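You operate a simulated robot arm through the tools that you are given. There is no shell and no other tool.

The job below is to be done with a simulated robot arm. You get a single attempt, and the scene is never put back.

## Task
Tension the belt of the grey drive and shut its guard.
Fine: free the yellow lever, draw the slide to the TAUT mark, lock the lever again.

It is judged by the outcome, as a careful person would: the job done as asked, and still so three seconds after it is handed in. It fails if anything else is knocked over, pushed out of place, dropped, spilled or broken.

## Robot
A 7-joint arm with a two-finger parallel gripper, fixed in place. Base frame: the origin is at the foot of the arm, x ahead of it, y to its left, z up. Lengths are in mm, angles in degrees, forces in N, time in s.
With the tool pointing down near the work surface it reaches from about 380 to 880 mm from the base axis. Its first joint turns from -166.0 to 166.0 degrees. Payload 3.43 kg.
The tool frame sits at the grasp point between the pads (the TCP): z along the fingers, y along the line on which they close. The tips reach 34 mm beyond it. Largest opening 128 mm; finger width 24, thickness 12; the body of the gripper, 48 by 130 mm, starts 96 mm behind the TCP.
Orientation is that of the tool frame in the base frame, as a unit quaternion [w, x, y, z]. With the fingers straight down and closing along the base's y, the tool's x points along the base's -x, its y along +y and its z along -z.

## Interface
- The arm moves only by the tool step_arm. Its arguments are lists of equal length, an entry for each row: "dp": the shift along the tool's x, y, z in units of 20 mm (1.0 is 20 mm), a list of three; "dr": the turn, a rotation vector about the tool's x, y, z in units of 5 degrees (1.0 is 5 degrees), a list of three; "fingers": the opening, from 0 (shut) to 1 (fully open). In form: {"dp": [[dx, dy, dz], ...], "dr": [[ax, ay, az], ...], "fingers": [fingers, ...]}. A call has 1 to 20 rows; each row shifts and turns the commanded pose from where the row before left it, along the tool's axes as they then stand. A call with a number of a shift or a turn outside -1 to 1 is refused whole. Rows are played at 5 a second. More than 50 mm and 8.6 degrees between two rows, or a gripper value outside its range, and nothing of the call is played. A pose out of reach is approached as far as the arm can. The call stops where the force on the tool passes 40 N (or 10 N more than at its start, if that is more) or the arm is blocked; 0.2 s more then pass. The fingers move at their own pace (about 153 mm/s each) and stop on an object; they squeeze with about 28 N. The grip force told is the motor's: it shows also when the fingers shut on nothing. Time passes only in rows, and 0.2 s behind the last, so rows that do not move let the fingers close. The reply holds the time, the measured pose of the TCP, the force on the tool along the base axes, the opening and the grip force, in the units named above and with some noise, with the torque about the TCP (base axes, N m) and any sound that the robot's microphone picked up.
- Cameras (640 x 400 px; columns grow to the right, rows downward): "scene" is fixed at [50.4, -650, 1605.9]; the picture's right is [-0.01, -1.00, 0.00], its down [-0.77, 0.01, -0.63] and it looks along [0.63, -0.01, -0.77] (base axes); focal length 317 px, centre (320, 200). "wrist" rides on the gripper at [76, -11, -160] in the tool frame; the picture's right is [0.15, 0.99, 0.00], its down [-0.88, 0.13, -0.46] and it looks along [-0.45, 0.07, 0.89] (tool axes); focal length 234 px, centre (320, 200). There is no depth. A picture from a camera that has moved, and an enlarged one, comes with that camera's place and axes in the base frame and with its lens.
- snapshot(camera): a new picture of that camera. No time passes.
- close_up(camera, box): a new picture of the part [left, top, right, bottom] of that camera's present view, enlarged. No time passes.
- job_done(): hands the job in; it is judged then, once.

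Places have to be worked out from the pictures, the camera data and where the tool is seen. Open the gripper and draw the arm clear of the work before you hand the job in, unless the task says otherwise.

The tools are called as name(argument=value, ...) on one line, values as JSON. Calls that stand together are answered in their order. step_arm: Moves the arm, as the interface text tells. Its arguments: {"type":"object","properties":{"dp":{"type":"array"},"dr":{"type":"array"},"fingers":{"type":"array"}},"required":["dp","dr","fingers"]} The other tools are called the same way: snapshot (camera) takes a picture; close_up (camera, box) takes an enlarged picture of a part of a camera's view; job_done () hands the job in.

At the start:

```text
time_s: 0.0
ee_pos: [364.6, -482.6, 1234.5]
orientation: [0.0, 0.0, 1.0, 0.0]
wrist_force: [0.3, 0.7, 1.0]
ft_torque: [-0.02, 0.01, -0.01]
gripper_width: 128.0
finger_force: 0.0
```

scene: 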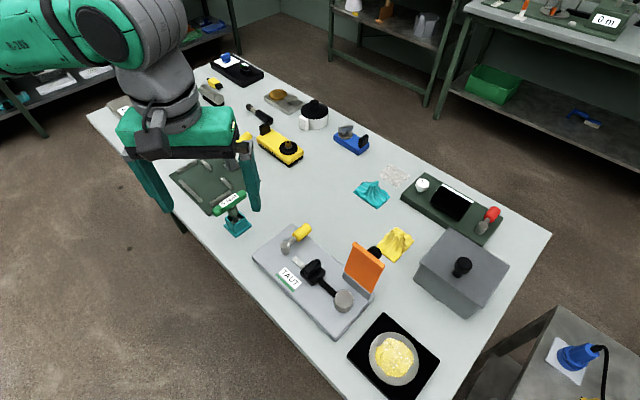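
wrist: 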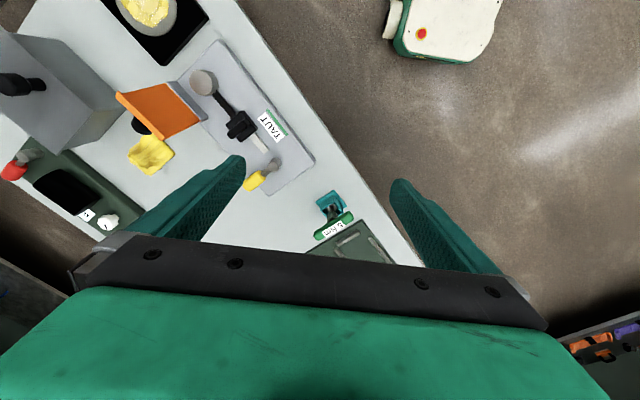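

The grey drive sits on the near table with a yellow lever, a black slide, a TAUT plate and an orange guard. I'll take enlarged pictures before moving.

close_up(camera="scene", box=[240, 210, 400, 310])

close_up(camera="scene", box=[240, 240, 400, 340])

close_up(camera="wrist", box=[120, 60, 320, 200])

```text
4.00 times, centred on (320, 260) of scene
camera zoom: at [50.4, -650.0, 1605.9], right [-0.01, -1.0, 0.0], down [-0.77, 0.01, -0.63], along [0.63, -0.01, -0.77], focal length 1269 px, centre (320, -40)
```

zoom: 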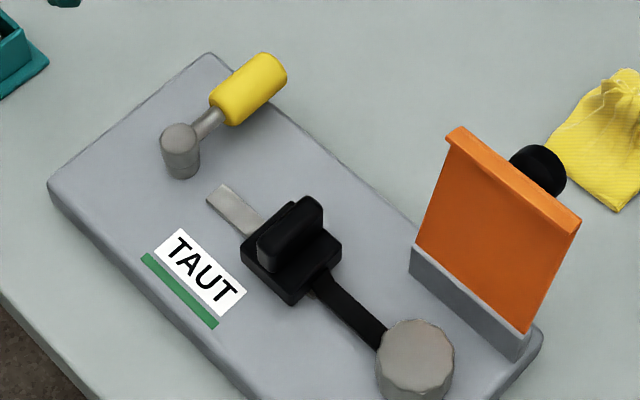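

```text
4.00 times, centred on (320, 290) of scene
camera zoom: at [50.4, -650.0, 1605.9], right [-0.01, -1.0, 0.0], down [-0.77, 0.01, -0.63], along [0.63, -0.01, -0.77], focal length 1269 px, centre (320, -160)
```

zoom: 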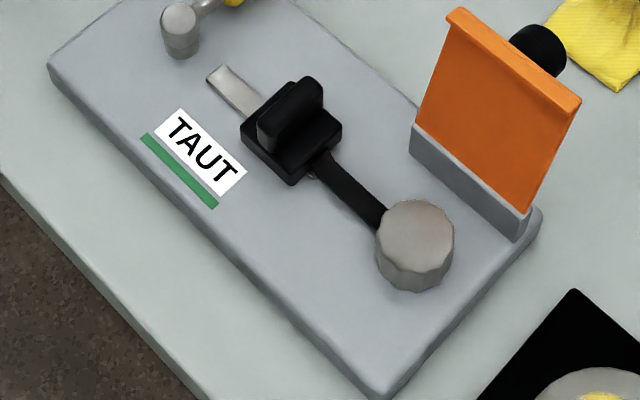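

```text
2.86 times, centred on (220, 130) of wrist
camera zoom: at [288.8, -494.3, 1393.2], right [-0.15, 0.99, 0.0], down [0.88, 0.13, 0.46], along [0.45, 0.07, -0.89], focal length 669 px, centre (606, 400)
```

zoom: 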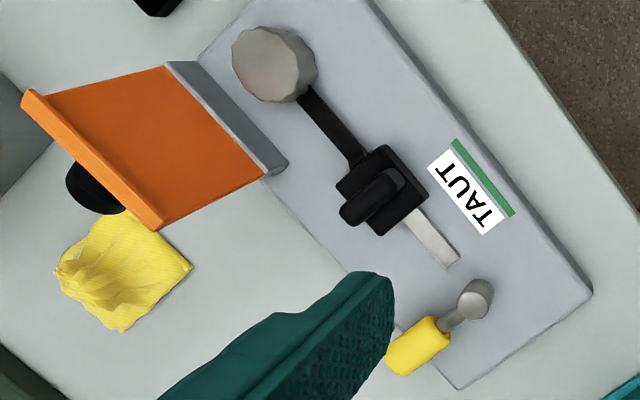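

The drive lies about 45° to the base axes, centred near (400, -630), with its plate at z of roughly 900. I'll turn the tool 45° so it closes along the slide direction, then come closer for a better look.

step_arm(dp=[[0, 0, 0], [0, 0, 0], [0, 0, 0], [0, 0, 0], [0, 0, 0], [0, 0, 0], [0, 0, 0], [0, 0, 0], [0, 0, 0], [-0.21, -0.5, 0.9], [-0.21, -0.5, 0.9], [-0.21, -0.5, 0.9], [-0.21, -0.5, 0.9], [-0.21, -0.5, 0.9], [-0.21, -0.5, 0.9]], dr=[[0, 0, 1], [0, 0, 1], [0, 0, 1], [0, 0, 1], [0, 0, 1], [0, 0, 1], [0, 0, 1], [0, 0, 1], [0, 0, 1], [0, 0, 0], [0, 0, 0], [0, 0, 0], [0, 0, 0], [0, 0, 0], [0, 0, 0]], fingers=[1, 1, 1, 1, 1, 1, 1, 1, 1, 1, 1, 1, 1, 1, 1])

```text
time_s: 3.2
ee_pos: [339.7, -542.5, 1126.6]
orientation: [0.0, 0.383, 0.924, 0.0]
wrist_force: [0.4, 0.4, -0.9]
ft_torque: [-0.01, 0.04, -0.01]
gripper_width: 127.8
finger_force: 0.1
```

The tool is turned and about 225 mm above the drive. I'll look from both cameras.

snapshot(camera="wrist")

snapshot(camera="scene")

```text
taken
camera wrist: at [277.8, -496.7, 1285.7], right [0.6, 0.8, 0.0], down [0.71, -0.53, 0.46], along [0.37, -0.27, -0.89], focal length 234 px, centre (320, 200)
```

wrist: 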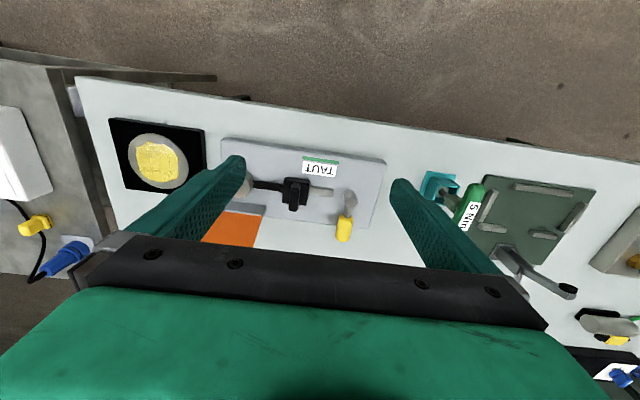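

```text
taken
```

scene: 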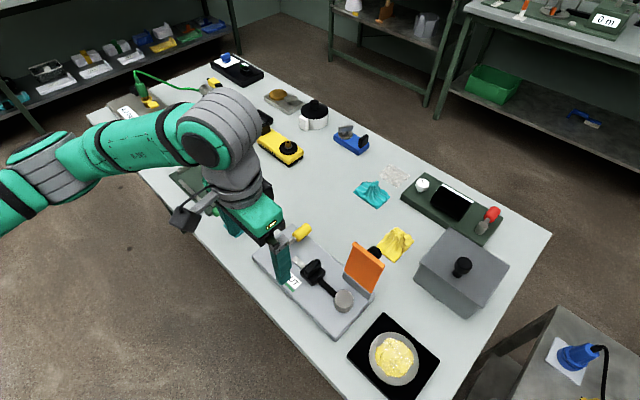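

Next I'll enlarge the drive in both views.

close_up(camera="wrist", box=[210, 125, 400, 245])

close_up(camera="scene", box=[240, 210, 400, 310])

```text
3.33 times, centred on (305, 185) of wrist
camera zoom: at [277.8, -496.7, 1285.7], right [0.6, 0.8, 0.0], down [0.71, -0.53, 0.46], along [0.37, -0.27, -0.89], focal length 781 px, centre (370, 250)
```

zoom: 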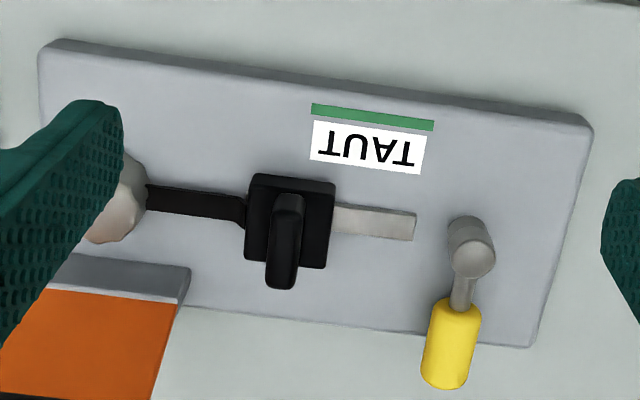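

```text
4.00 times, centred on (320, 260) of scene
camera zoom: at [50.4, -650.0, 1605.9], right [-0.01, -1.0, 0.0], down [-0.77, 0.01, -0.63], along [0.63, -0.01, -0.77], focal length 1269 px, centre (320, -40)
```

zoom: 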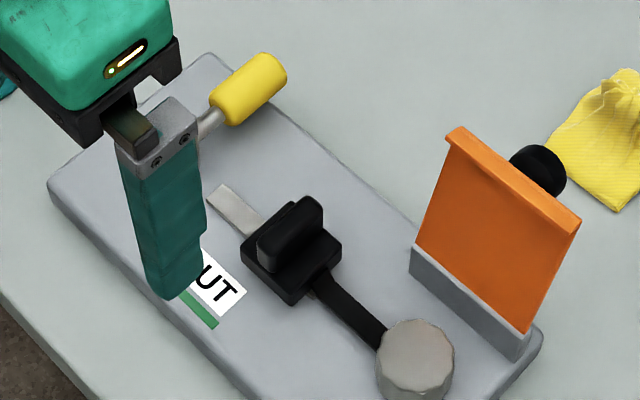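

The two views agree: the lever pivot is at about (462, -567, top z 928) and the yellow handle end at (517, -619, 917). The plate top is at z of about 897. I'll move above the middle of the handle with the fingers part open, stay well clear in height, and check.

step_arm(dp=[[-0.891, 0.392, 0], [-0.891, 0.392, 0], [-0.891, 0.392, 0], [-0.891, 0.392, 0], [-0.891, 0.392, 0], [-0.891, 0.392, 0], [-0.891, 0.392, 0], [-0.891, 0.392, 0], [-0.891, 0.392, 0], [0, 0, 1], [0, 0, 1], [0, 0, 1], [0, 0, 1], [0, 0, 1], [0, 0, 0]], dr=[[0, 0, 0], [0, 0, 0], [0, 0, 0], [0, 0, 0], [0, 0, 0], [0, 0, 0], [0, 0, 0], [0, 0, 0], [0, 0, 0], [0, 0, 0], [0, 0, 0], [0, 0, 0], [0, 0, 0], [0, 0, 0], [0, 0, 0]], fingers=[0.4, 0.4, 0.4, 0.4, 0.4, 0.4, 0.4, 0.4, 0.4, 0.4, 0.4, 0.4, 0.4, 0.4, 0.4])

close_up(camera="wrist", box=[160, 80, 480, 280])

close_up(camera="scene", box=[220, 190, 380, 290])

```text
time_s: 6.4
ee_pos: [503.1, -606.0, 1025.6]
orientation: [0.0, 0.382, 0.924, -0.001]
wrist_force: [0.1, -0.6, 0.0]
ft_torque: [0.0, 0.0, -0.03]
gripper_width: 51.3
finger_force: 0.0
```

```text
2.00 times, centred on (320, 180) of wrist
camera zoom: at [440.9, -560.8, 1184.6], right [0.6, 0.8, 0.0], down [0.71, -0.53, 0.46], along [0.37, -0.27, -0.89], focal length 468 px, centre (320, 240)
```

zoom: 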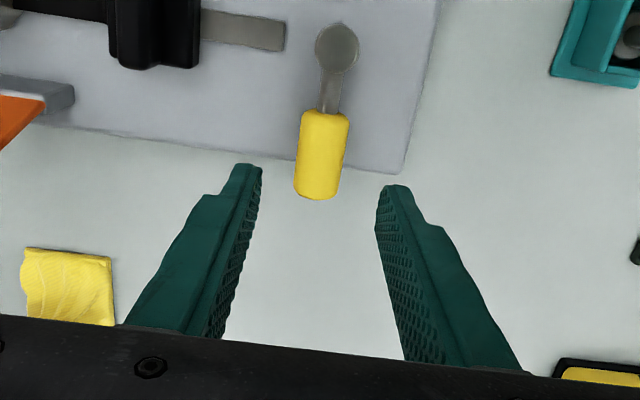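

```text
4.00 times, centred on (300, 240) of scene
camera zoom: at [50.4, -650.0, 1605.9], right [-0.01, -1.0, 0.0], down [-0.77, 0.01, -0.63], along [0.63, -0.01, -0.77], focal length 1269 px, centre (400, 40)
```

zoom: 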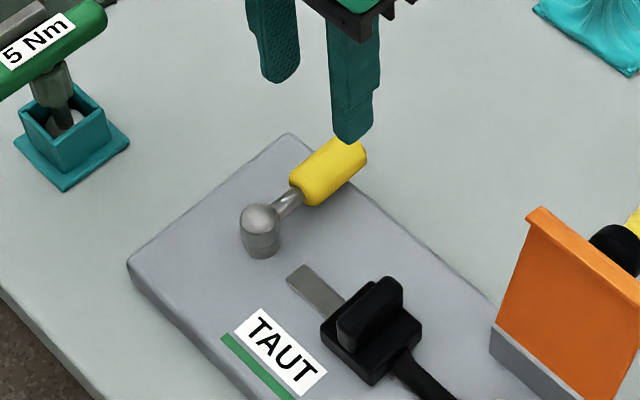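

The handle is centred between the fingers at about (506, -608), with the pivot confirmed at (463, -567). I'll lower the tips to straddle it, ending just above plate height at TCP z of about 937.

step_arm(dp=[[0, 0, 1], [0, 0, 1], [0, 0, 1], [0, 0, 0.8], [0, 0, 0.6], [0, 0, 0]], dr=[[0, 0, 0], [0, 0, 0], [0, 0, 0], [0, 0, 0], [0, 0, 0], [0, 0, 0]], fingers=[0.4, 0.4, 0.4, 0.4, 0.4, 0.4])

close_up(camera="scene", box=[220, 190, 380, 290])

snapshot(camera="wrist")

```text
time_s: 7.8
ee_pos: [502.9, -606.0, 937.6]
orientation: [0.0, 0.382, 0.924, 0.0]
wrist_force: [-0.5, 0.0, 0.1]
ft_torque: [-0.01, -0.02, 0.01]
gripper_width: 51.2
finger_force: 0.0
```

```text
4.00 times, centred on (300, 240) of scene
camera zoom: at [50.4, -650.0, 1605.9], right [-0.01, -1.0, 0.0], down [-0.77, 0.01, -0.63], along [0.63, -0.01, -0.77], focal length 1269 px, centre (400, 40)
```

zoom: 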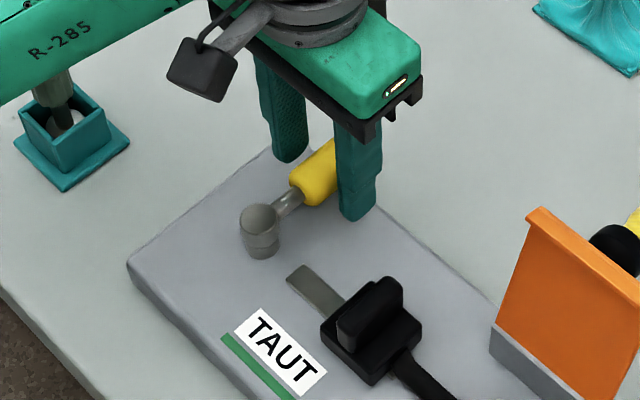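

```text
taken
camera wrist: at [441.4, -561.2, 1097.6], right [0.6, 0.8, 0.0], down [0.71, -0.53, 0.46], along [0.37, -0.27, -0.89], focal length 234 px, centre (320, 200)
```

wrist: 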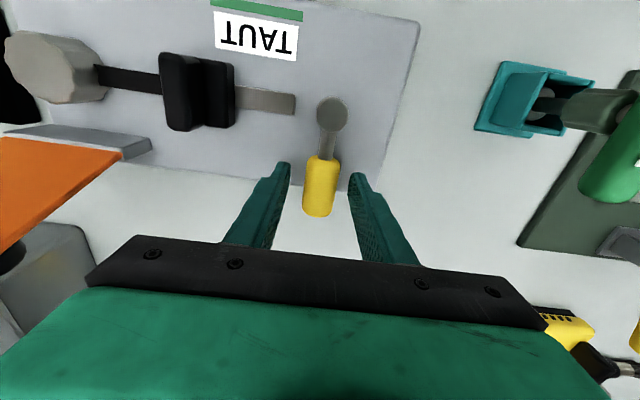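

The fingers straddle the handle. I'll narrow the gap and push gently in an arc about the pivot toward the plate's far end, away from the slide, watching the force.

step_arm(dp=[[0, 0, 0], [0, 0, 0], [0.011, 0.248, 0], [0.011, 0.248, 0], [0, 0, 0]], dr=[[0, 0, 0], [0, 0, 0], [0, 0, -1], [0, 0, -1], [0, 0, 0]], fingers=[0.26, 0.26, 0.26, 0.26, 0.26])

close_up(camera="wrist", box=[200, 60, 440, 260])

```text
time_s: 9.0
ee_pos: [509.6, -598.7, 938.4]
orientation: [0.0, 0.299, 0.954, 0.0]
wrist_force: [-0.6, -0.3, 0.6]
ft_torque: [-0.01, 0.03, 0.01]
gripper_width: 33.5
finger_force: 0.7
```

```text
2.00 times, centred on (320, 160) of wrist
camera zoom: at [441.0, -565.2, 1097.1], right [0.45, 0.89, 0.0], down [0.8, -0.4, 0.46], along [0.41, -0.2, -0.89], focal length 468 px, centre (320, 280)
```

zoom: 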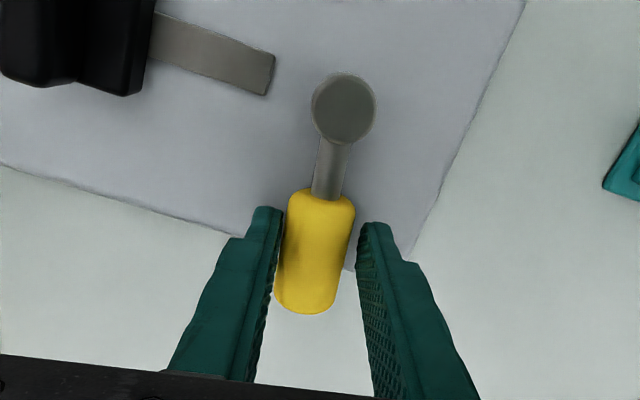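

The finger is just touching the handle. I'll push a little further along the arc.

step_arm(dp=[[0.011, 0.248, 0], [0.011, 0.248, 0], [0, 0, 0]], dr=[[0, 0, -1], [0, 0, -1], [0, 0, 0]], fingers=[0.26, 0.26, 0.26])

close_up(camera="wrist", box=[200, 60, 440, 260])

```text
time_s: 9.8
ee_pos: [514.5, -590.3, 937.6]
orientation: [0.0, 0.216, 0.976, 0.0]
wrist_force: [0.1, 0.4, -0.6]
ft_torque: [-0.03, -0.01, 0.02]
gripper_width: 33.3
finger_force: 0.1
```

```text
2.00 times, centred on (320, 160) of wrist
camera zoom: at [440.9, -568.8, 1096.8], right [0.28, 0.96, 0.0], down [0.85, -0.25, 0.46], along [0.44, -0.13, -0.89], focal length 468 px, centre (320, 280)
```

zoom: 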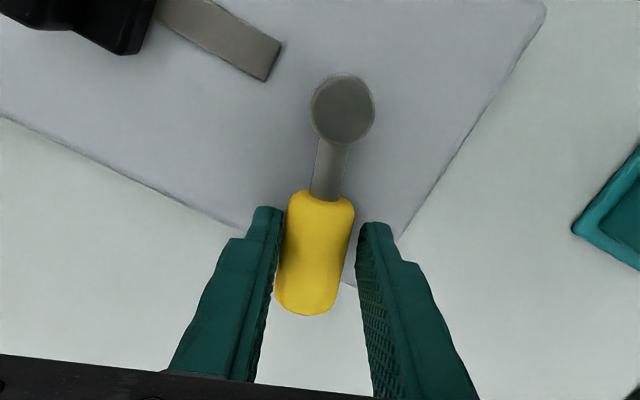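

The lever is following with almost no force, so this direction is free. I'll carry on along the arc.

step_arm(dp=[[0.011, 0.248, 0], [0.011, 0.248, 0], [0.011, 0.248, 0], [0.011, 0.248, 0], [0.011, 0.248, 0], [0, 0, 0]], dr=[[0, 0, -1], [0, 0, -1], [0, 0, -1], [0, 0, -1], [0, 0, -1], [0, 0, 0]], fingers=[0.26, 0.26, 0.26, 0.26, 0.26, 0.26])

snapshot(camera="wrist")

close_up(camera="scene", box=[200, 180, 360, 280])

```text
time_s: 11.2
ee_pos: [519.5, -566.1, 938.9]
orientation: [0.0, 0.0, 1.0, 0.0]
wrist_force: [0.0, 0.2, -0.3]
ft_torque: [0.02, 0.01, 0.03]
gripper_width: 33.3
finger_force: 0.0
```

```text
taken
camera wrist: at [443.9, -577.9, 1097.2], right [-0.15, 0.99, 0.0], down [0.88, 0.13, 0.46], along [0.45, 0.07, -0.89], focal length 234 px, centre (320, 200)
```

wrist: 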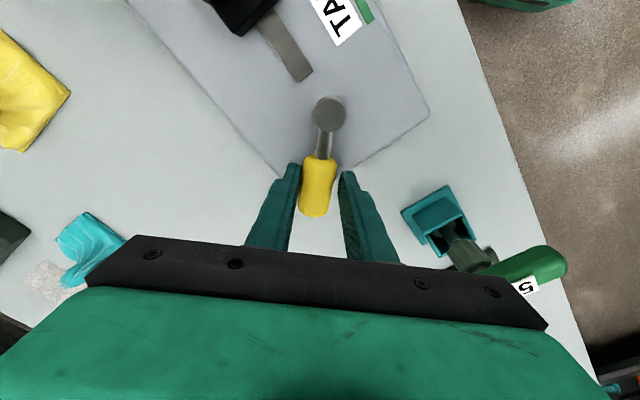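

```text
4.00 times, centred on (280, 230) of scene
camera zoom: at [50.4, -650.0, 1605.9], right [-0.01, -1.0, 0.0], down [-0.77, 0.01, -0.63], along [0.63, -0.01, -0.77], focal length 1269 px, centre (480, 80)
```

zoom: 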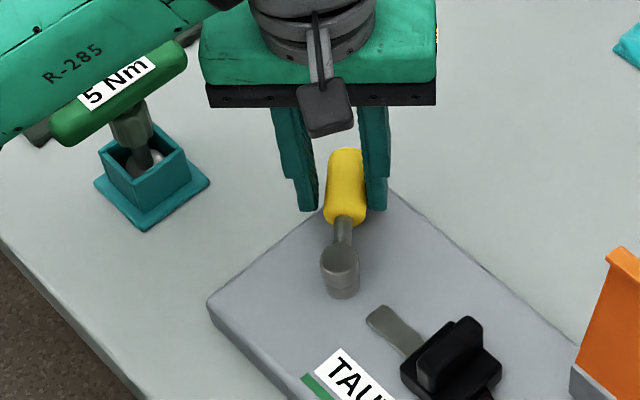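

The lever has turned about 40° freely. The T-handle tool stands more than 40 mm clear of where the gripper will pass, so I'll continue the arc.

step_arm(dp=[[0.011, 0.248, 0], [0.011, 0.248, 0], [0.011, 0.248, 0], [0.011, 0.248, 0], [0.011, 0.248, 0], [0, 0, 0]], dr=[[0, 0, -1], [0, 0, -1], [0, 0, -1], [0, 0, -1], [0, 0, -1], [0, 0, 0]], fingers=[0.26, 0.26, 0.26, 0.26, 0.26, 0.26])

snapshot(camera="wrist")

close_up(camera="scene", box=[200, 180, 360, 280])

```text
time_s: 12.6
ee_pos: [513.6, -543.9, 938.1]
orientation: [0.0, -0.217, 0.976, 0.0]
wrist_force: [-0.2, -0.3, -1.1]
ft_torque: [0.03, 0.0, -0.01]
gripper_width: 33.1
finger_force: 0.1
```

```text
taken
camera wrist: at [449.9, -584.9, 1097.0], right [-0.55, 0.83, 0.0], down [0.74, 0.49, 0.46], along [0.38, 0.25, -0.89], focal length 234 px, centre (320, 200)
```

wrist: 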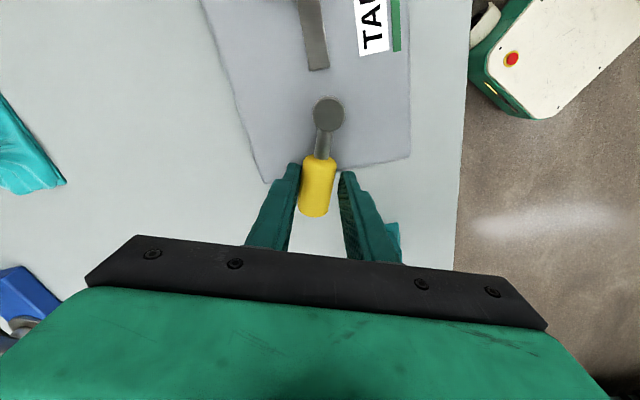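

```text
4.00 times, centred on (280, 230) of scene
camera zoom: at [50.4, -650.0, 1605.9], right [-0.01, -1.0, 0.0], down [-0.77, 0.01, -0.63], along [0.63, -0.01, -0.77], focal length 1269 px, centre (480, 80)
```

zoom: 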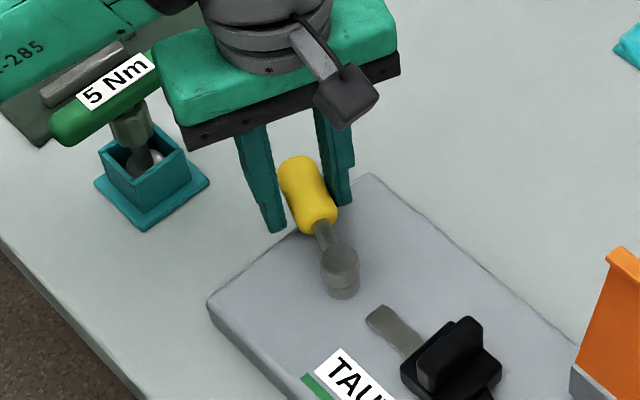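

It is still turning freely at about 65°. I'll push on toward 90° to look for the end of its travel.

step_arm(dp=[[0.011, 0.248, 0], [0.011, 0.248, 0], [0.011, 0.248, 0], [0.011, 0.248, 0], [0, 0, 0]], dr=[[0, 0, -1], [0, 0, -1], [0, 0, -1], [0, 0, -1], [0, 0, 0]], fingers=[0.26, 0.26, 0.26, 0.26, 0.26])

snapshot(camera="wrist")

close_up(camera="scene", box=[200, 180, 360, 280])

```text
time_s: 13.3
ee_pos: [507.9, -537.7, 938.4]
orientation: [-0.001, -0.314, 0.95, -0.006]
wrist_force: [15.1, -24.1, -10.8]
ft_torque: [-0.42, -0.2, -0.4]
gripper_width: 49.4
finger_force: 14.6
stopped in row 3: the force on the tool passed its limit at 43 N (the readings are from after the stop); the commanded pose is now the measured one
```

```text
taken
camera wrist: at [452.0, -590.4, 1097.3], right [-0.71, 0.71, -0.01], down [0.63, 0.64, 0.45], along [0.32, 0.31, -0.89], focal length 234 px, centre (320, 200)
```

wrist: 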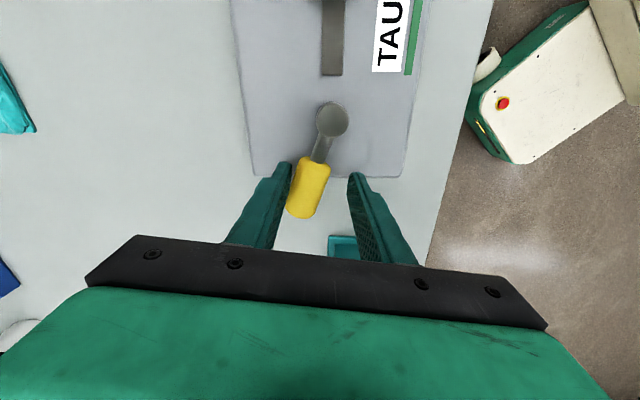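

```text
4.00 times, centred on (280, 230) of scene
camera zoom: at [50.4, -650.0, 1605.9], right [-0.01, -1.0, 0.0], down [-0.77, 0.01, -0.63], along [0.63, -0.01, -0.77], focal length 1269 px, centre (480, 80)
```

zoom: 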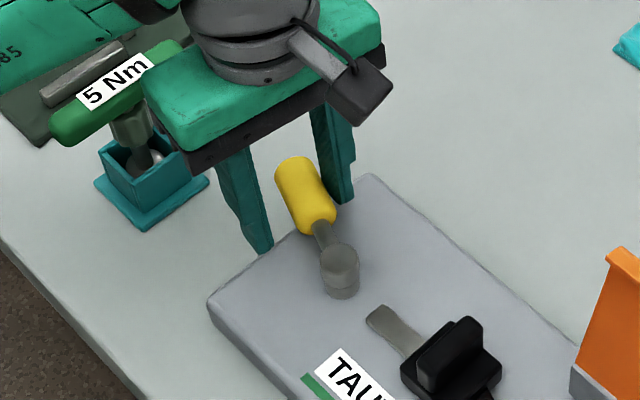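

The lever met its stop at about 70° from locked, and the plate has not shifted. I'll back off to release the pressure, open slightly and rise clear.

step_arm(dp=[[0, -0.3, 0], [0, -0.2, 0], [0, 0, 0], [0, 0, -1], [0, 0, -1], [0, 0, -1], [0, 0, -1], [0, 0, -1], [0, 0, -1]], dr=[[0, 0, 0], [0, 0, 0], [0, 0, 0], [0, 0, 0], [0, 0, 0], [0, 0, 0], [0, 0, 0], [0, 0, 0], [0, 0, 0]], fingers=[0.4, 0.4, 0.4, 0.4, 0.4, 0.4, 0.4, 0.4, 0.4])

snapshot(camera="wrist")

close_up(camera="scene", box=[220, 190, 380, 290])

```text
time_s: 15.3
ee_pos: [512.5, -543.3, 1058.9]
orientation: [0.0, -0.313, 0.95, -0.003]
wrist_force: [1.0, 0.0, 0.3]
ft_torque: [0.01, 0.02, 0.05]
gripper_width: 51.2
finger_force: 0.0
```

```text
taken
camera wrist: at [457.8, -596.6, 1219.0], right [-0.71, 0.71, -0.01], down [0.63, 0.63, 0.45], along [0.32, 0.32, -0.89], focal length 234 px, centre (320, 200)
```

wrist: 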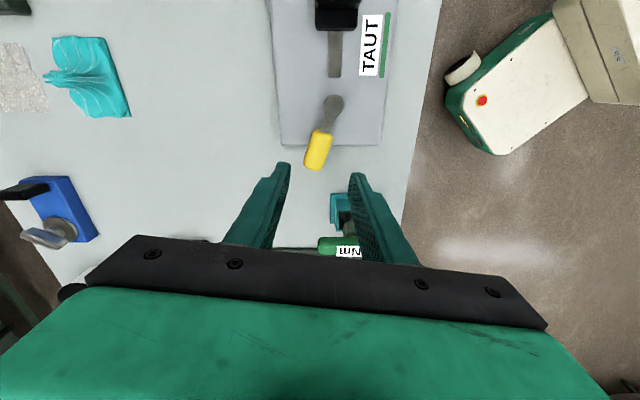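

```text
4.00 times, centred on (300, 240) of scene
camera zoom: at [50.4, -650.0, 1605.9], right [-0.01, -1.0, 0.0], down [-0.77, 0.01, -0.63], along [0.63, -0.01, -0.77], focal length 1269 px, centre (400, 40)
```

zoom: 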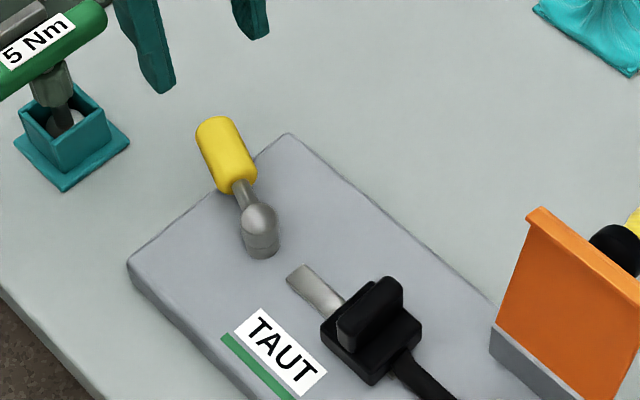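

The lever now rests at its free stop and the plate has not moved. I'll turn the tool back into line with the slide at this height.

step_arm(dp=[[0, 0, 0], [0, 0, 0], [0, 0, 0], [0, 0, 0], [0, 0, 0], [0, 0, 0], [0, 0, 0], [0, 0, 0], [0, 0, 0], [0, 0, 0], [0, 0, 0], [0, 0, 0], [0, 0, 0], [0, 0, 0], [0, 0, 0], [0, 0, 0], [0, 0, 0]], dr=[[0, 0, 1], [0, 0, 1], [0, 0, 1], [0, 0, 1], [0, 0, 1], [0, 0, 1], [0, 0, 1], [0, 0, 1], [0, 0, 1], [0, 0, 1], [0, 0, 1], [0, 0, 1], [0, 0, 1], [0, 0, 1], [0, 0, 1], [0, 0, 1], [0, 0, 0.4]], fingers=[0.4, 0.4, 0.4, 0.4, 0.4, 0.4, 0.4, 0.4, 0.4, 0.4, 0.4, 0.4, 0.4, 0.4, 0.4, 0.4, 0.4])

```text
time_s: 18.9
ee_pos: [512.6, -544.3, 1058.5]
orientation: [0.003, 0.386, 0.923, -0.004]
wrist_force: [0.0, -0.7, -0.2]
ft_torque: [-0.01, -0.01, -0.01]
gripper_width: 51.4
finger_force: 0.0
```

Now I'll translate to hang over the slide block at the same height, then look.

step_arm(dp=[[0.108, -0.934, 0], [0.108, -0.934, 0], [0.108, -0.934, 0], [0.108, -0.934, 0], [0.108, -0.934, 0], [0.108, -0.934, 0], [0.108, -0.934, 0], [0.108, -0.934, 0], [0, 0, 0]], dr=[[0, 0, 0], [0, 0, 0], [0, 0, 0], [0, 0, 0], [0, 0, 0], [0, 0, 0], [0, 0, 0], [0, 0, 0], [0, 0, 0]], fingers=[0.4, 0.4, 0.4, 0.4, 0.4, 0.4, 0.4, 0.4, 0.4])

close_up(camera="wrist", box=[200, 70, 440, 220])

snapshot(camera="wrist")

close_up(camera="scene", box=[250, 220, 410, 320])

```text
time_s: 20.9
ee_pos: [393.0, -636.1, 1059.4]
orientation: [0.002, 0.385, 0.923, -0.004]
wrist_force: [-0.4, 0.2, -0.3]
ft_torque: [0.0, 0.0, -0.01]
gripper_width: 51.5
finger_force: 0.0
```

```text
2.67 times, centred on (320, 145) of wrist
camera zoom: at [331.3, -588.2, 1218.0], right [0.6, 0.8, -0.01], down [0.71, -0.53, 0.46], along [0.36, -0.28, -0.89], focal length 624 px, centre (320, 347)
```

zoom: 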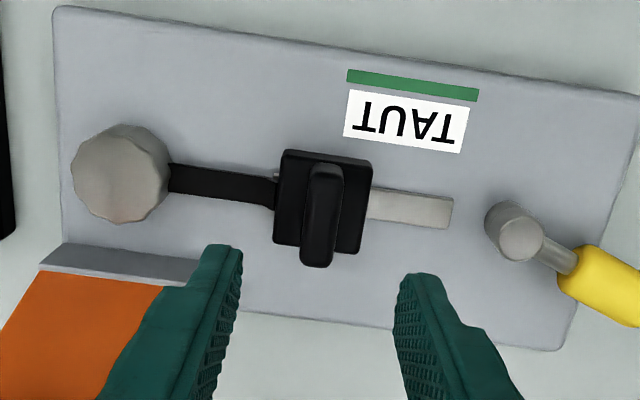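

```text
taken
camera wrist: at [331.3, -588.2, 1218.0], right [0.6, 0.8, -0.01], down [0.71, -0.53, 0.46], along [0.36, -0.28, -0.89], focal length 234 px, centre (320, 200)
```

wrist: 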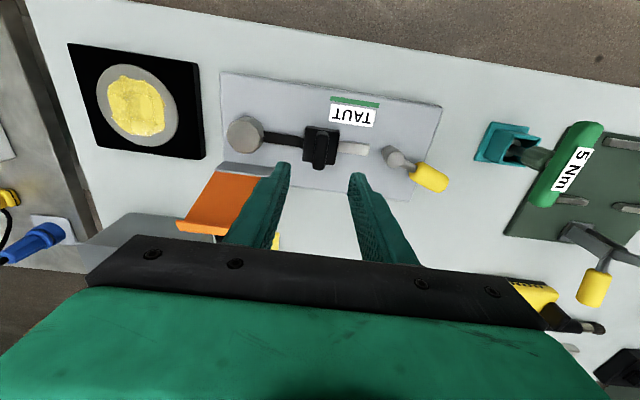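

```text
4.00 times, centred on (330, 270) of scene
camera zoom: at [50.4, -650.0, 1605.9], right [-0.01, -1.0, 0.0], down [-0.77, 0.01, -0.63], along [0.63, -0.01, -0.77], focal length 1269 px, centre (280, -80)
```

zoom: 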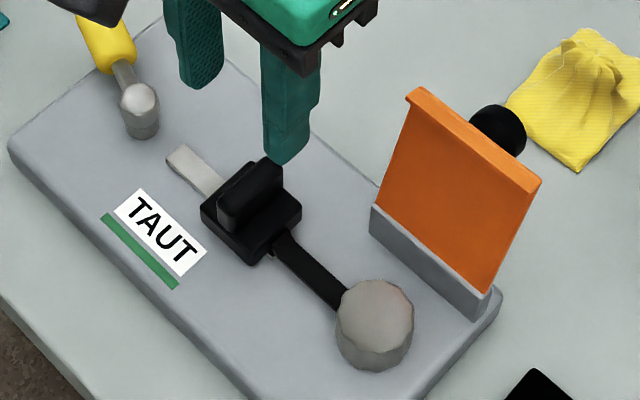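

By my reckoning the slide block is centred 35 mm short of the middle of the green TAUT bar. Its ridge top is at z of about 937, with the ridge between the fingers. I'll descend so the tips straddle the ridge above the block.

step_arm(dp=[[0, 0.12, 1], [0, 0, 1], [0, 0, 1], [0, 0, 1], [0, 0, 0.7], [0, 0, 0.3], [0, 0, 0.1], [0, 0, 0]], dr=[[0, 0, 0], [0, 0, 0], [0, 0, 0], [0, 0, 0], [0, 0, 0], [0, 0, 0], [0, 0, 0], [0, 0, 0]], fingers=[0.4, 0.4, 0.4, 0.4, 0.4, 0.4, 0.4, 0.4])

snapshot(camera="wrist")

close_up(camera="scene", box=[250, 220, 410, 320])

```text
time_s: 22.7
ee_pos: [395.6, -634.1, 955.5]
orientation: [0.002, 0.385, 0.923, -0.004]
wrist_force: [-0.2, -0.3, 0.3]
ft_torque: [0.03, -0.02, -0.01]
gripper_width: 51.2
finger_force: 0.1
```

```text
taken
camera wrist: at [333.0, -587.2, 1115.2], right [0.6, 0.8, -0.01], down [0.71, -0.53, 0.46], along [0.36, -0.28, -0.89], focal length 234 px, centre (320, 200)
```

wrist: 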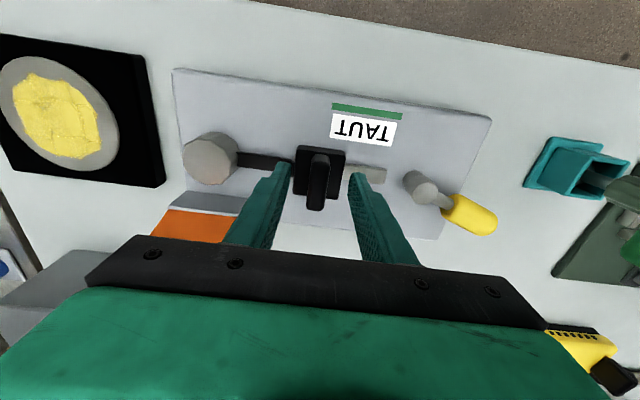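

```text
4.00 times, centred on (330, 270) of scene
camera zoom: at [50.4, -650.0, 1605.9], right [-0.01, -1.0, 0.0], down [-0.77, 0.01, -0.63], along [0.63, -0.01, -0.77], focal length 1269 px, centre (280, -80)
```

zoom: 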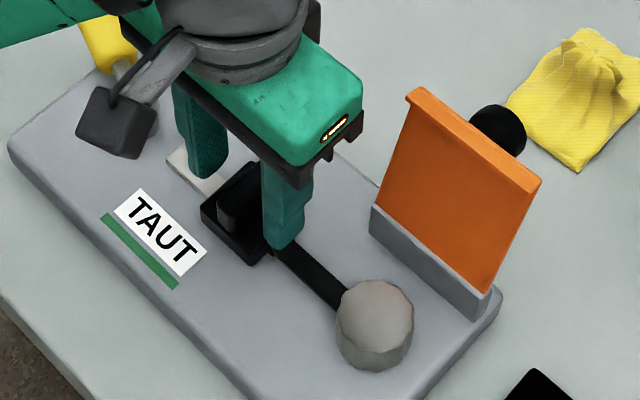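

The tips are at z of about 921 on either side of the ridge. I'll close on the ridge.

step_arm(dp=[[0, 0, 0], [0, 0, 0], [0, 0, 0], [0, 0, 0]], dr=[[0, 0, 0], [0, 0, 0], [0, 0, 0], [0, 0, 0]], fingers=[0.25, 0.15, 0.05, 0.05])

close_up(camera="wrist", box=[200, 70, 440, 220])

close_up(camera="scene", box=[280, 240, 360, 290])

```text
time_s: 23.7
ee_pos: [395.2, -635.2, 956.6]
orientation: [0.002, 0.385, 0.923, -0.004]
wrist_force: [-0.9, 1.2, -1.2]
ft_torque: [0.42, -0.54, 0.81]
gripper_width: 15.2
finger_force: 45.3
```

```text
2.67 times, centred on (320, 145) of wrist
camera zoom: at [333.0, -587.2, 1115.2], right [0.6, 0.8, -0.01], down [0.71, -0.53, 0.46], along [0.37, -0.28, -0.89], focal length 624 px, centre (320, 347)
```

zoom: 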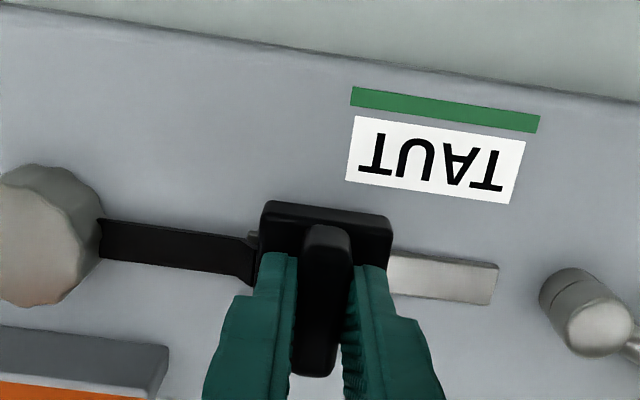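

```text
8.00 times, centred on (320, 265) of scene
camera zoom: at [50.4, -650.0, 1605.9], right [-0.01, -1.0, 0.0], down [-0.77, 0.01, -0.63], along [0.63, -0.01, -0.77], focal length 2538 px, centre (320, -320)
```

zoom: 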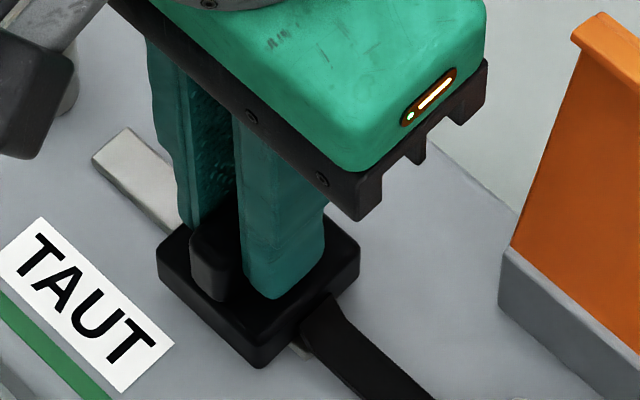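

The ridge is gripped at 15 mm wide, and the TCP's position along the slide matches my estimate of the block centre. I'll draw it gently toward the mark and watch the resistance.

step_arm(dp=[[0, 0.15, 0], [0, 0.2, 0], [0, 0.2, 0], [0, 0.2, 0], [0, 0, 0]], dr=[[0, 0, 0], [0, 0, 0], [0, 0, 0], [0, 0, 0], [0, 0, 0]], fingers=[0.05, 0.05, 0.05, 0.05, 0.05])

close_up(camera="wrist", box=[200, 70, 440, 220])

```text
time_s: 24.9
ee_pos: [405.1, -624.5, 956.0]
orientation: [0.001, 0.386, 0.923, -0.003]
wrist_force: [-7.6, 7.7, 1.8]
ft_torque: [0.49, -0.4, 0.86]
gripper_width: 15.3
finger_force: 44.6
```

```text
2.67 times, centred on (320, 145) of wrist
camera zoom: at [343.4, -577.0, 1115.2], right [0.6, 0.8, -0.01], down [0.71, -0.53, 0.46], along [0.36, -0.28, -0.89], focal length 624 px, centre (320, 347)
```

zoom: 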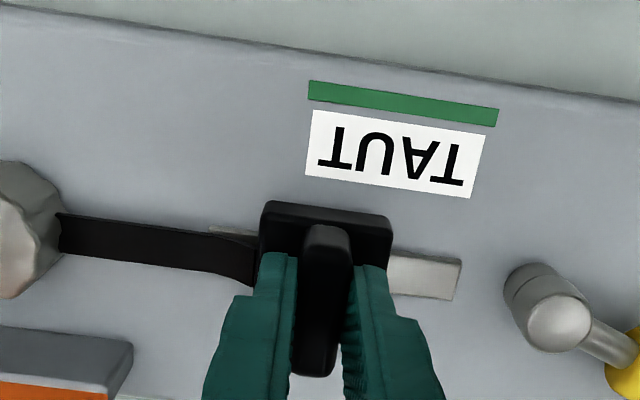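

The slide is moving, with only a sideways load of about 10 N from slight misalignment. I'll continue with a small sideways correction.

step_arm(dp=[[0.04, 0.2, 0], [0.03, 0.2, 0], [0.02, 0.2, 0], [0, 0, 0]], dr=[[0, 0, 0], [0, 0, 0], [0, 0, 0], [0, 0, 0]], fingers=[0.05, 0.05, 0.05, 0.05])

close_up(camera="wrist", box=[200, 70, 440, 220])

```text
time_s: 25.9
ee_pos: [414.7, -615.4, 957.2]
orientation: [0.002, 0.385, 0.923, -0.003]
wrist_force: [7.4, -6.6, -15.6]
ft_torque: [-0.18, -1.05, 0.71]
gripper_width: 15.4
finger_force: 44.4
```

```text
2.67 times, centred on (320, 145) of wrist
camera zoom: at [352.2, -567.7, 1115.1], right [0.6, 0.8, -0.01], down [0.71, -0.53, 0.46], along [0.37, -0.28, -0.89], focal length 624 px, centre (320, 347)
```

zoom: 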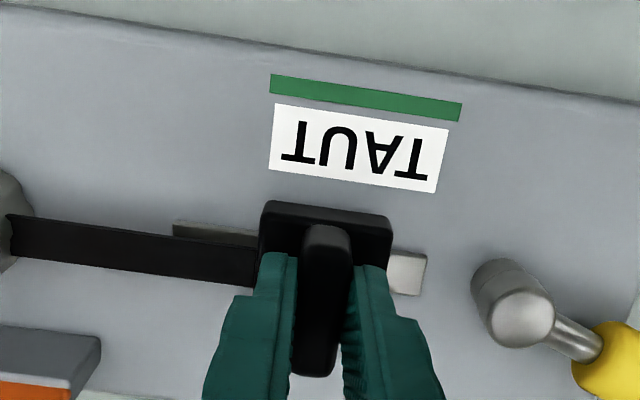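

About 7.5 mm remain to the centre of the bar, and I slightly overcorrected sideways. I'll finish the travel while easing the side and vertical load.

step_arm(dp=[[-0.015, 0.19, 0.015], [0, 0.19, 0.01], [0, 0, 0]], dr=[[0, 0, 0], [0, 0, 0], [0, 0, 0]], fingers=[0.05, 0.05, 0.05])

close_up(camera="wrist", box=[200, 70, 440, 220])

close_up(camera="scene", box=[250, 220, 410, 320])

```text
time_s: 26.7
ee_pos: [417.9, -609.4, 956.4]
orientation: [0.003, 0.385, 0.923, -0.004]
wrist_force: [16.4, -16.8, -6.8]
ft_torque: [0.29, -0.55, 0.73]
gripper_width: 15.7
finger_force: 44.9
```

```text
2.67 times, centred on (320, 145) of wrist
camera zoom: at [357.9, -561.8, 1115.1], right [0.6, 0.8, -0.01], down [0.71, -0.53, 0.46], along [0.37, -0.28, -0.89], focal length 624 px, centre (320, 347)
```

zoom: 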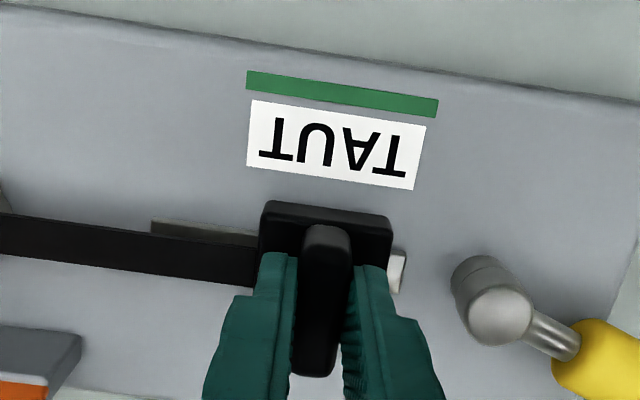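

```text
4.00 times, centred on (330, 270) of scene
camera zoom: at [50.4, -650.0, 1605.9], right [-0.01, -1.0, 0.0], down [-0.77, 0.01, -0.63], along [0.63, -0.01, -0.77], focal length 1269 px, centre (280, -80)
```

zoom: 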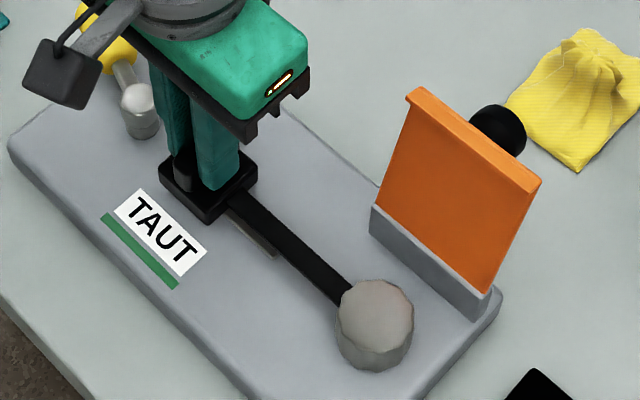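

The block centre lines up with the centre of the TAUT bar to about 1 mm, and nothing is pulling it back along the slide. I'll release the ridge and rise straight up.

step_arm(dp=[[-0.02, 0, 0], [0, 0, 0], [0, 0, 0], [0, 0, -0.5], [0, 0, -1], [0, 0, -1], [0, 0, -1], [0, 0, -1], [0, 0, -1]], dr=[[0, 0, 0], [0, 0, 0], [0, 0, 0], [0, 0, 0], [0, 0, 0], [0, 0, 0], [0, 0, 0], [0, 0, 0], [0, 0, 0]], fingers=[0.15, 0.25, 0.28, 0.28, 0.28, 0.28, 0.28, 0.28, 0.28])

snapshot(camera="wrist")

close_up(camera="wrist", box=[200, 70, 440, 220])

close_up(camera="scene", box=[250, 220, 410, 320])

```text
time_s: 28.7
ee_pos: [417.7, -608.7, 1067.7]
orientation: [0.001, 0.385, 0.923, -0.004]
wrist_force: [-0.6, -0.6, 0.6]
ft_torque: [0.03, -0.03, 0.04]
gripper_width: 35.8
finger_force: 0.0
```

```text
taken
camera wrist: at [356.7, -561.2, 1226.8], right [0.6, 0.8, -0.01], down [0.71, -0.53, 0.46], along [0.36, -0.28, -0.89], focal length 234 px, centre (320, 200)
```

wrist: 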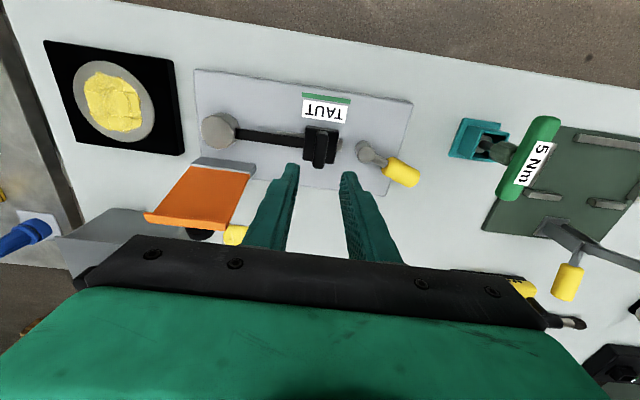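

```text
2.67 times, centred on (320, 145) of wrist
camera zoom: at [356.7, -561.2, 1226.8], right [0.6, 0.8, -0.01], down [0.71, -0.53, 0.46], along [0.36, -0.28, -0.89], focal length 624 px, centre (320, 347)
```

zoom: 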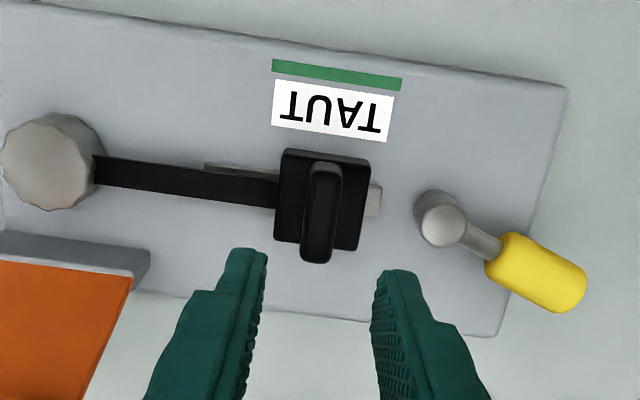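

```text
4.00 times, centred on (330, 270) of scene
camera zoom: at [50.4, -650.0, 1605.9], right [-0.01, -1.0, 0.0], down [-0.77, 0.01, -0.63], along [0.63, -0.01, -0.77], focal length 1269 px, centre (280, -80)
```

zoom: 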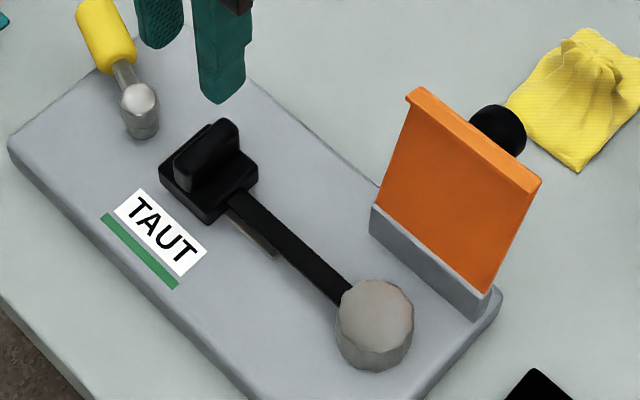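

The slide stays centred on the mark. The lever now points at about +26° with its handle mid-point near (513, -541). I'll turn the tool to match, move above the handle and check before lowering.

step_arm(dp=[[0, 0, 0], [0, 0, 0], [0, 0, 0], [0, 0, 0], [0, 0, 0], [0, 0, 0], [0, 0, 0], [0, 0, 0], [0, 0, 0], [0, 0, 0], [0, 0, 0], [0, 0, 0], [0, 0, 0], [0, 0, 0], [-0.961, 0.155, 0], [-0.961, 0.155, 0], [-0.961, 0.155, 0], [-0.961, 0.155, 0], [-0.961, 0.155, 0], [-0.961, 0.155, 0]], dr=[[0, 0, -1], [0, 0, -1], [0, 0, -1], [0, 0, -1], [0, 0, -1], [0, 0, -1], [0, 0, -1], [0, 0, -1], [0, 0, -1], [0, 0, -1], [0, 0, -1], [0, 0, -1], [0, 0, -1], [0, 0, -1], [0, 0, -0.26], [0, 0, 0], [0, 0, 0], [0, 0, 0], [0, 0, 0], [0, 0, 0]], fingers=[0.4, 0.4, 0.4, 0.4, 0.4, 0.4, 0.4, 0.4, 0.4, 0.4, 0.4, 0.4, 0.4, 0.4, 0.4, 0.4, 0.4, 0.4, 0.4, 0.4])

snapshot(camera="wrist")

```text
time_s: 32.9
ee_pos: [515.7, -541.0, 1067.2]
orientation: [-0.001, -0.225, 0.974, -0.004]
wrist_force: [-1.0, -0.5, 0.1]
ft_torque: [-0.01, -0.01, -0.01]
gripper_width: 51.2
finger_force: 0.1
```

```text
taken
camera wrist: at [452.3, -583.6, 1225.8], right [-0.56, 0.83, -0.01], down [0.73, 0.51, 0.45], along [0.38, 0.25, -0.89], focal length 234 px, centre (320, 200)
```

wrist: 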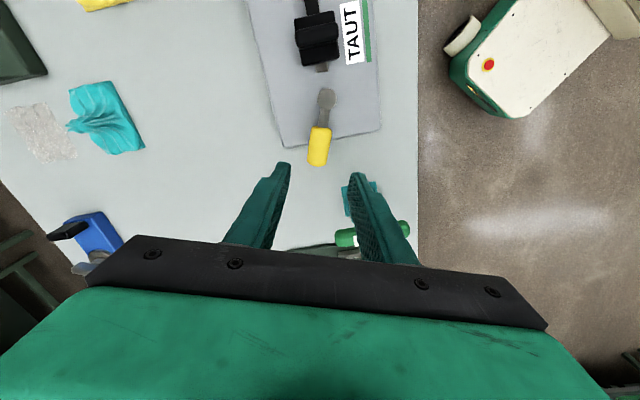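

The handle sits centred between the fingers. I'll lower to the same height as before.

step_arm(dp=[[0, 0, 1], [0, 0, 1], [0, 0, 1], [0, 0, 1], [0, 0, 1], [0, 0, 1], [0, 0, 0.45], [0, 0, 0]], dr=[[0, 0, 0], [0, 0, 0], [0, 0, 0], [0, 0, 0], [0, 0, 0], [0, 0, 0], [0, 0, 0], [0, 0, 0]], fingers=[0.4, 0.4, 0.4, 0.4, 0.4, 0.4, 0.3, 0.26])

snapshot(camera="wrist")

```text
time_s: 34.7
ee_pos: [514.4, -542.4, 937.3]
orientation: [-0.001, -0.225, 0.974, -0.004]
wrist_force: [0.6, -0.3, 0.3]
ft_torque: [0.0, 0.0, 0.01]
gripper_width: 33.2
finger_force: 0.0
```

```text
taken
camera wrist: at [451.3, -584.4, 1097.0], right [-0.56, 0.83, -0.01], down [0.73, 0.51, 0.45], along [0.38, 0.25, -0.89], focal length 234 px, centre (320, 200)
```

wrist: 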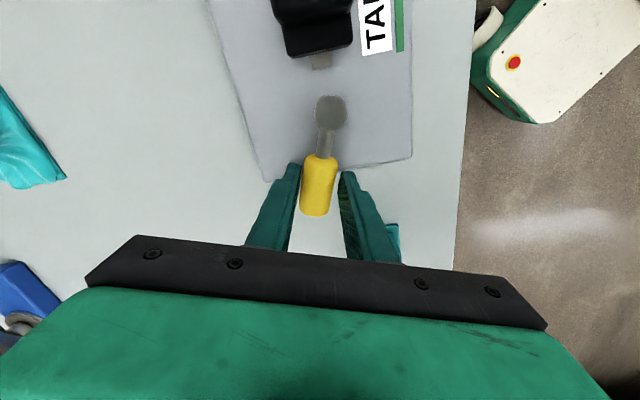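

Now I'll sweep the handle back toward its locked position along the same arc.

step_arm(dp=[[0.011, -0.248, 0], [0.011, -0.248, 0], [0.011, -0.248, 0], [0.011, -0.248, 0], [0.011, -0.248, 0], [0.011, -0.248, 0], [0.011, -0.248, 0], [0.011, -0.248, 0], [0.011, -0.248, 0], [0.011, -0.248, 0], [0.011, -0.248, 0], [0.011, -0.248, 0], [0, 0, 0]], dr=[[0, 0, 1], [0, 0, 1], [0, 0, 1], [0, 0, 1], [0, 0, 1], [0, 0, 1], [0, 0, 1], [0, 0, 1], [0, 0, 1], [0, 0, 1], [0, 0, 1], [0, 0, 1], [0, 0, 0]], fingers=[0.26, 0.26, 0.26, 0.26, 0.26, 0.26, 0.26, 0.26, 0.26, 0.26, 0.26, 0.26, 0.26])

snapshot(camera="wrist")

close_up(camera="scene", box=[220, 190, 380, 290])

```text
time_s: 37.5
ee_pos: [509.4, -599.9, 936.8]
orientation: [0.001, 0.293, 0.956, -0.004]
wrist_force: [-2.1, -1.0, -0.9]
ft_torque: [0.0, 0.02, 0.01]
gripper_width: 33.4
finger_force: 0.1
```

```text
taken
camera wrist: at [441.0, -565.5, 1096.1], right [0.43, 0.9, -0.01], down [0.8, -0.38, 0.46], along [0.41, -0.2, -0.89], focal length 234 px, centre (320, 200)
```

wrist: 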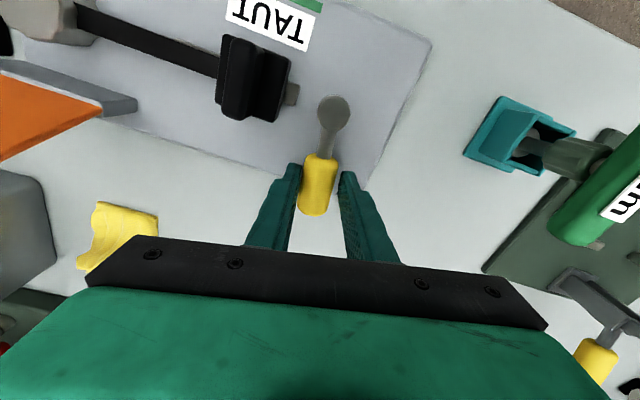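

```text
4.00 times, centred on (300, 240) of scene
camera zoom: at [50.4, -650.0, 1605.9], right [-0.01, -1.0, 0.0], down [-0.77, 0.01, -0.63], along [0.63, -0.01, -0.77], focal length 1269 px, centre (400, 40)
```

zoom: 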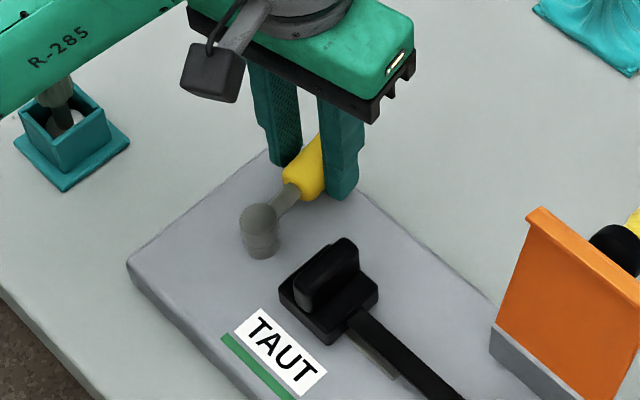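

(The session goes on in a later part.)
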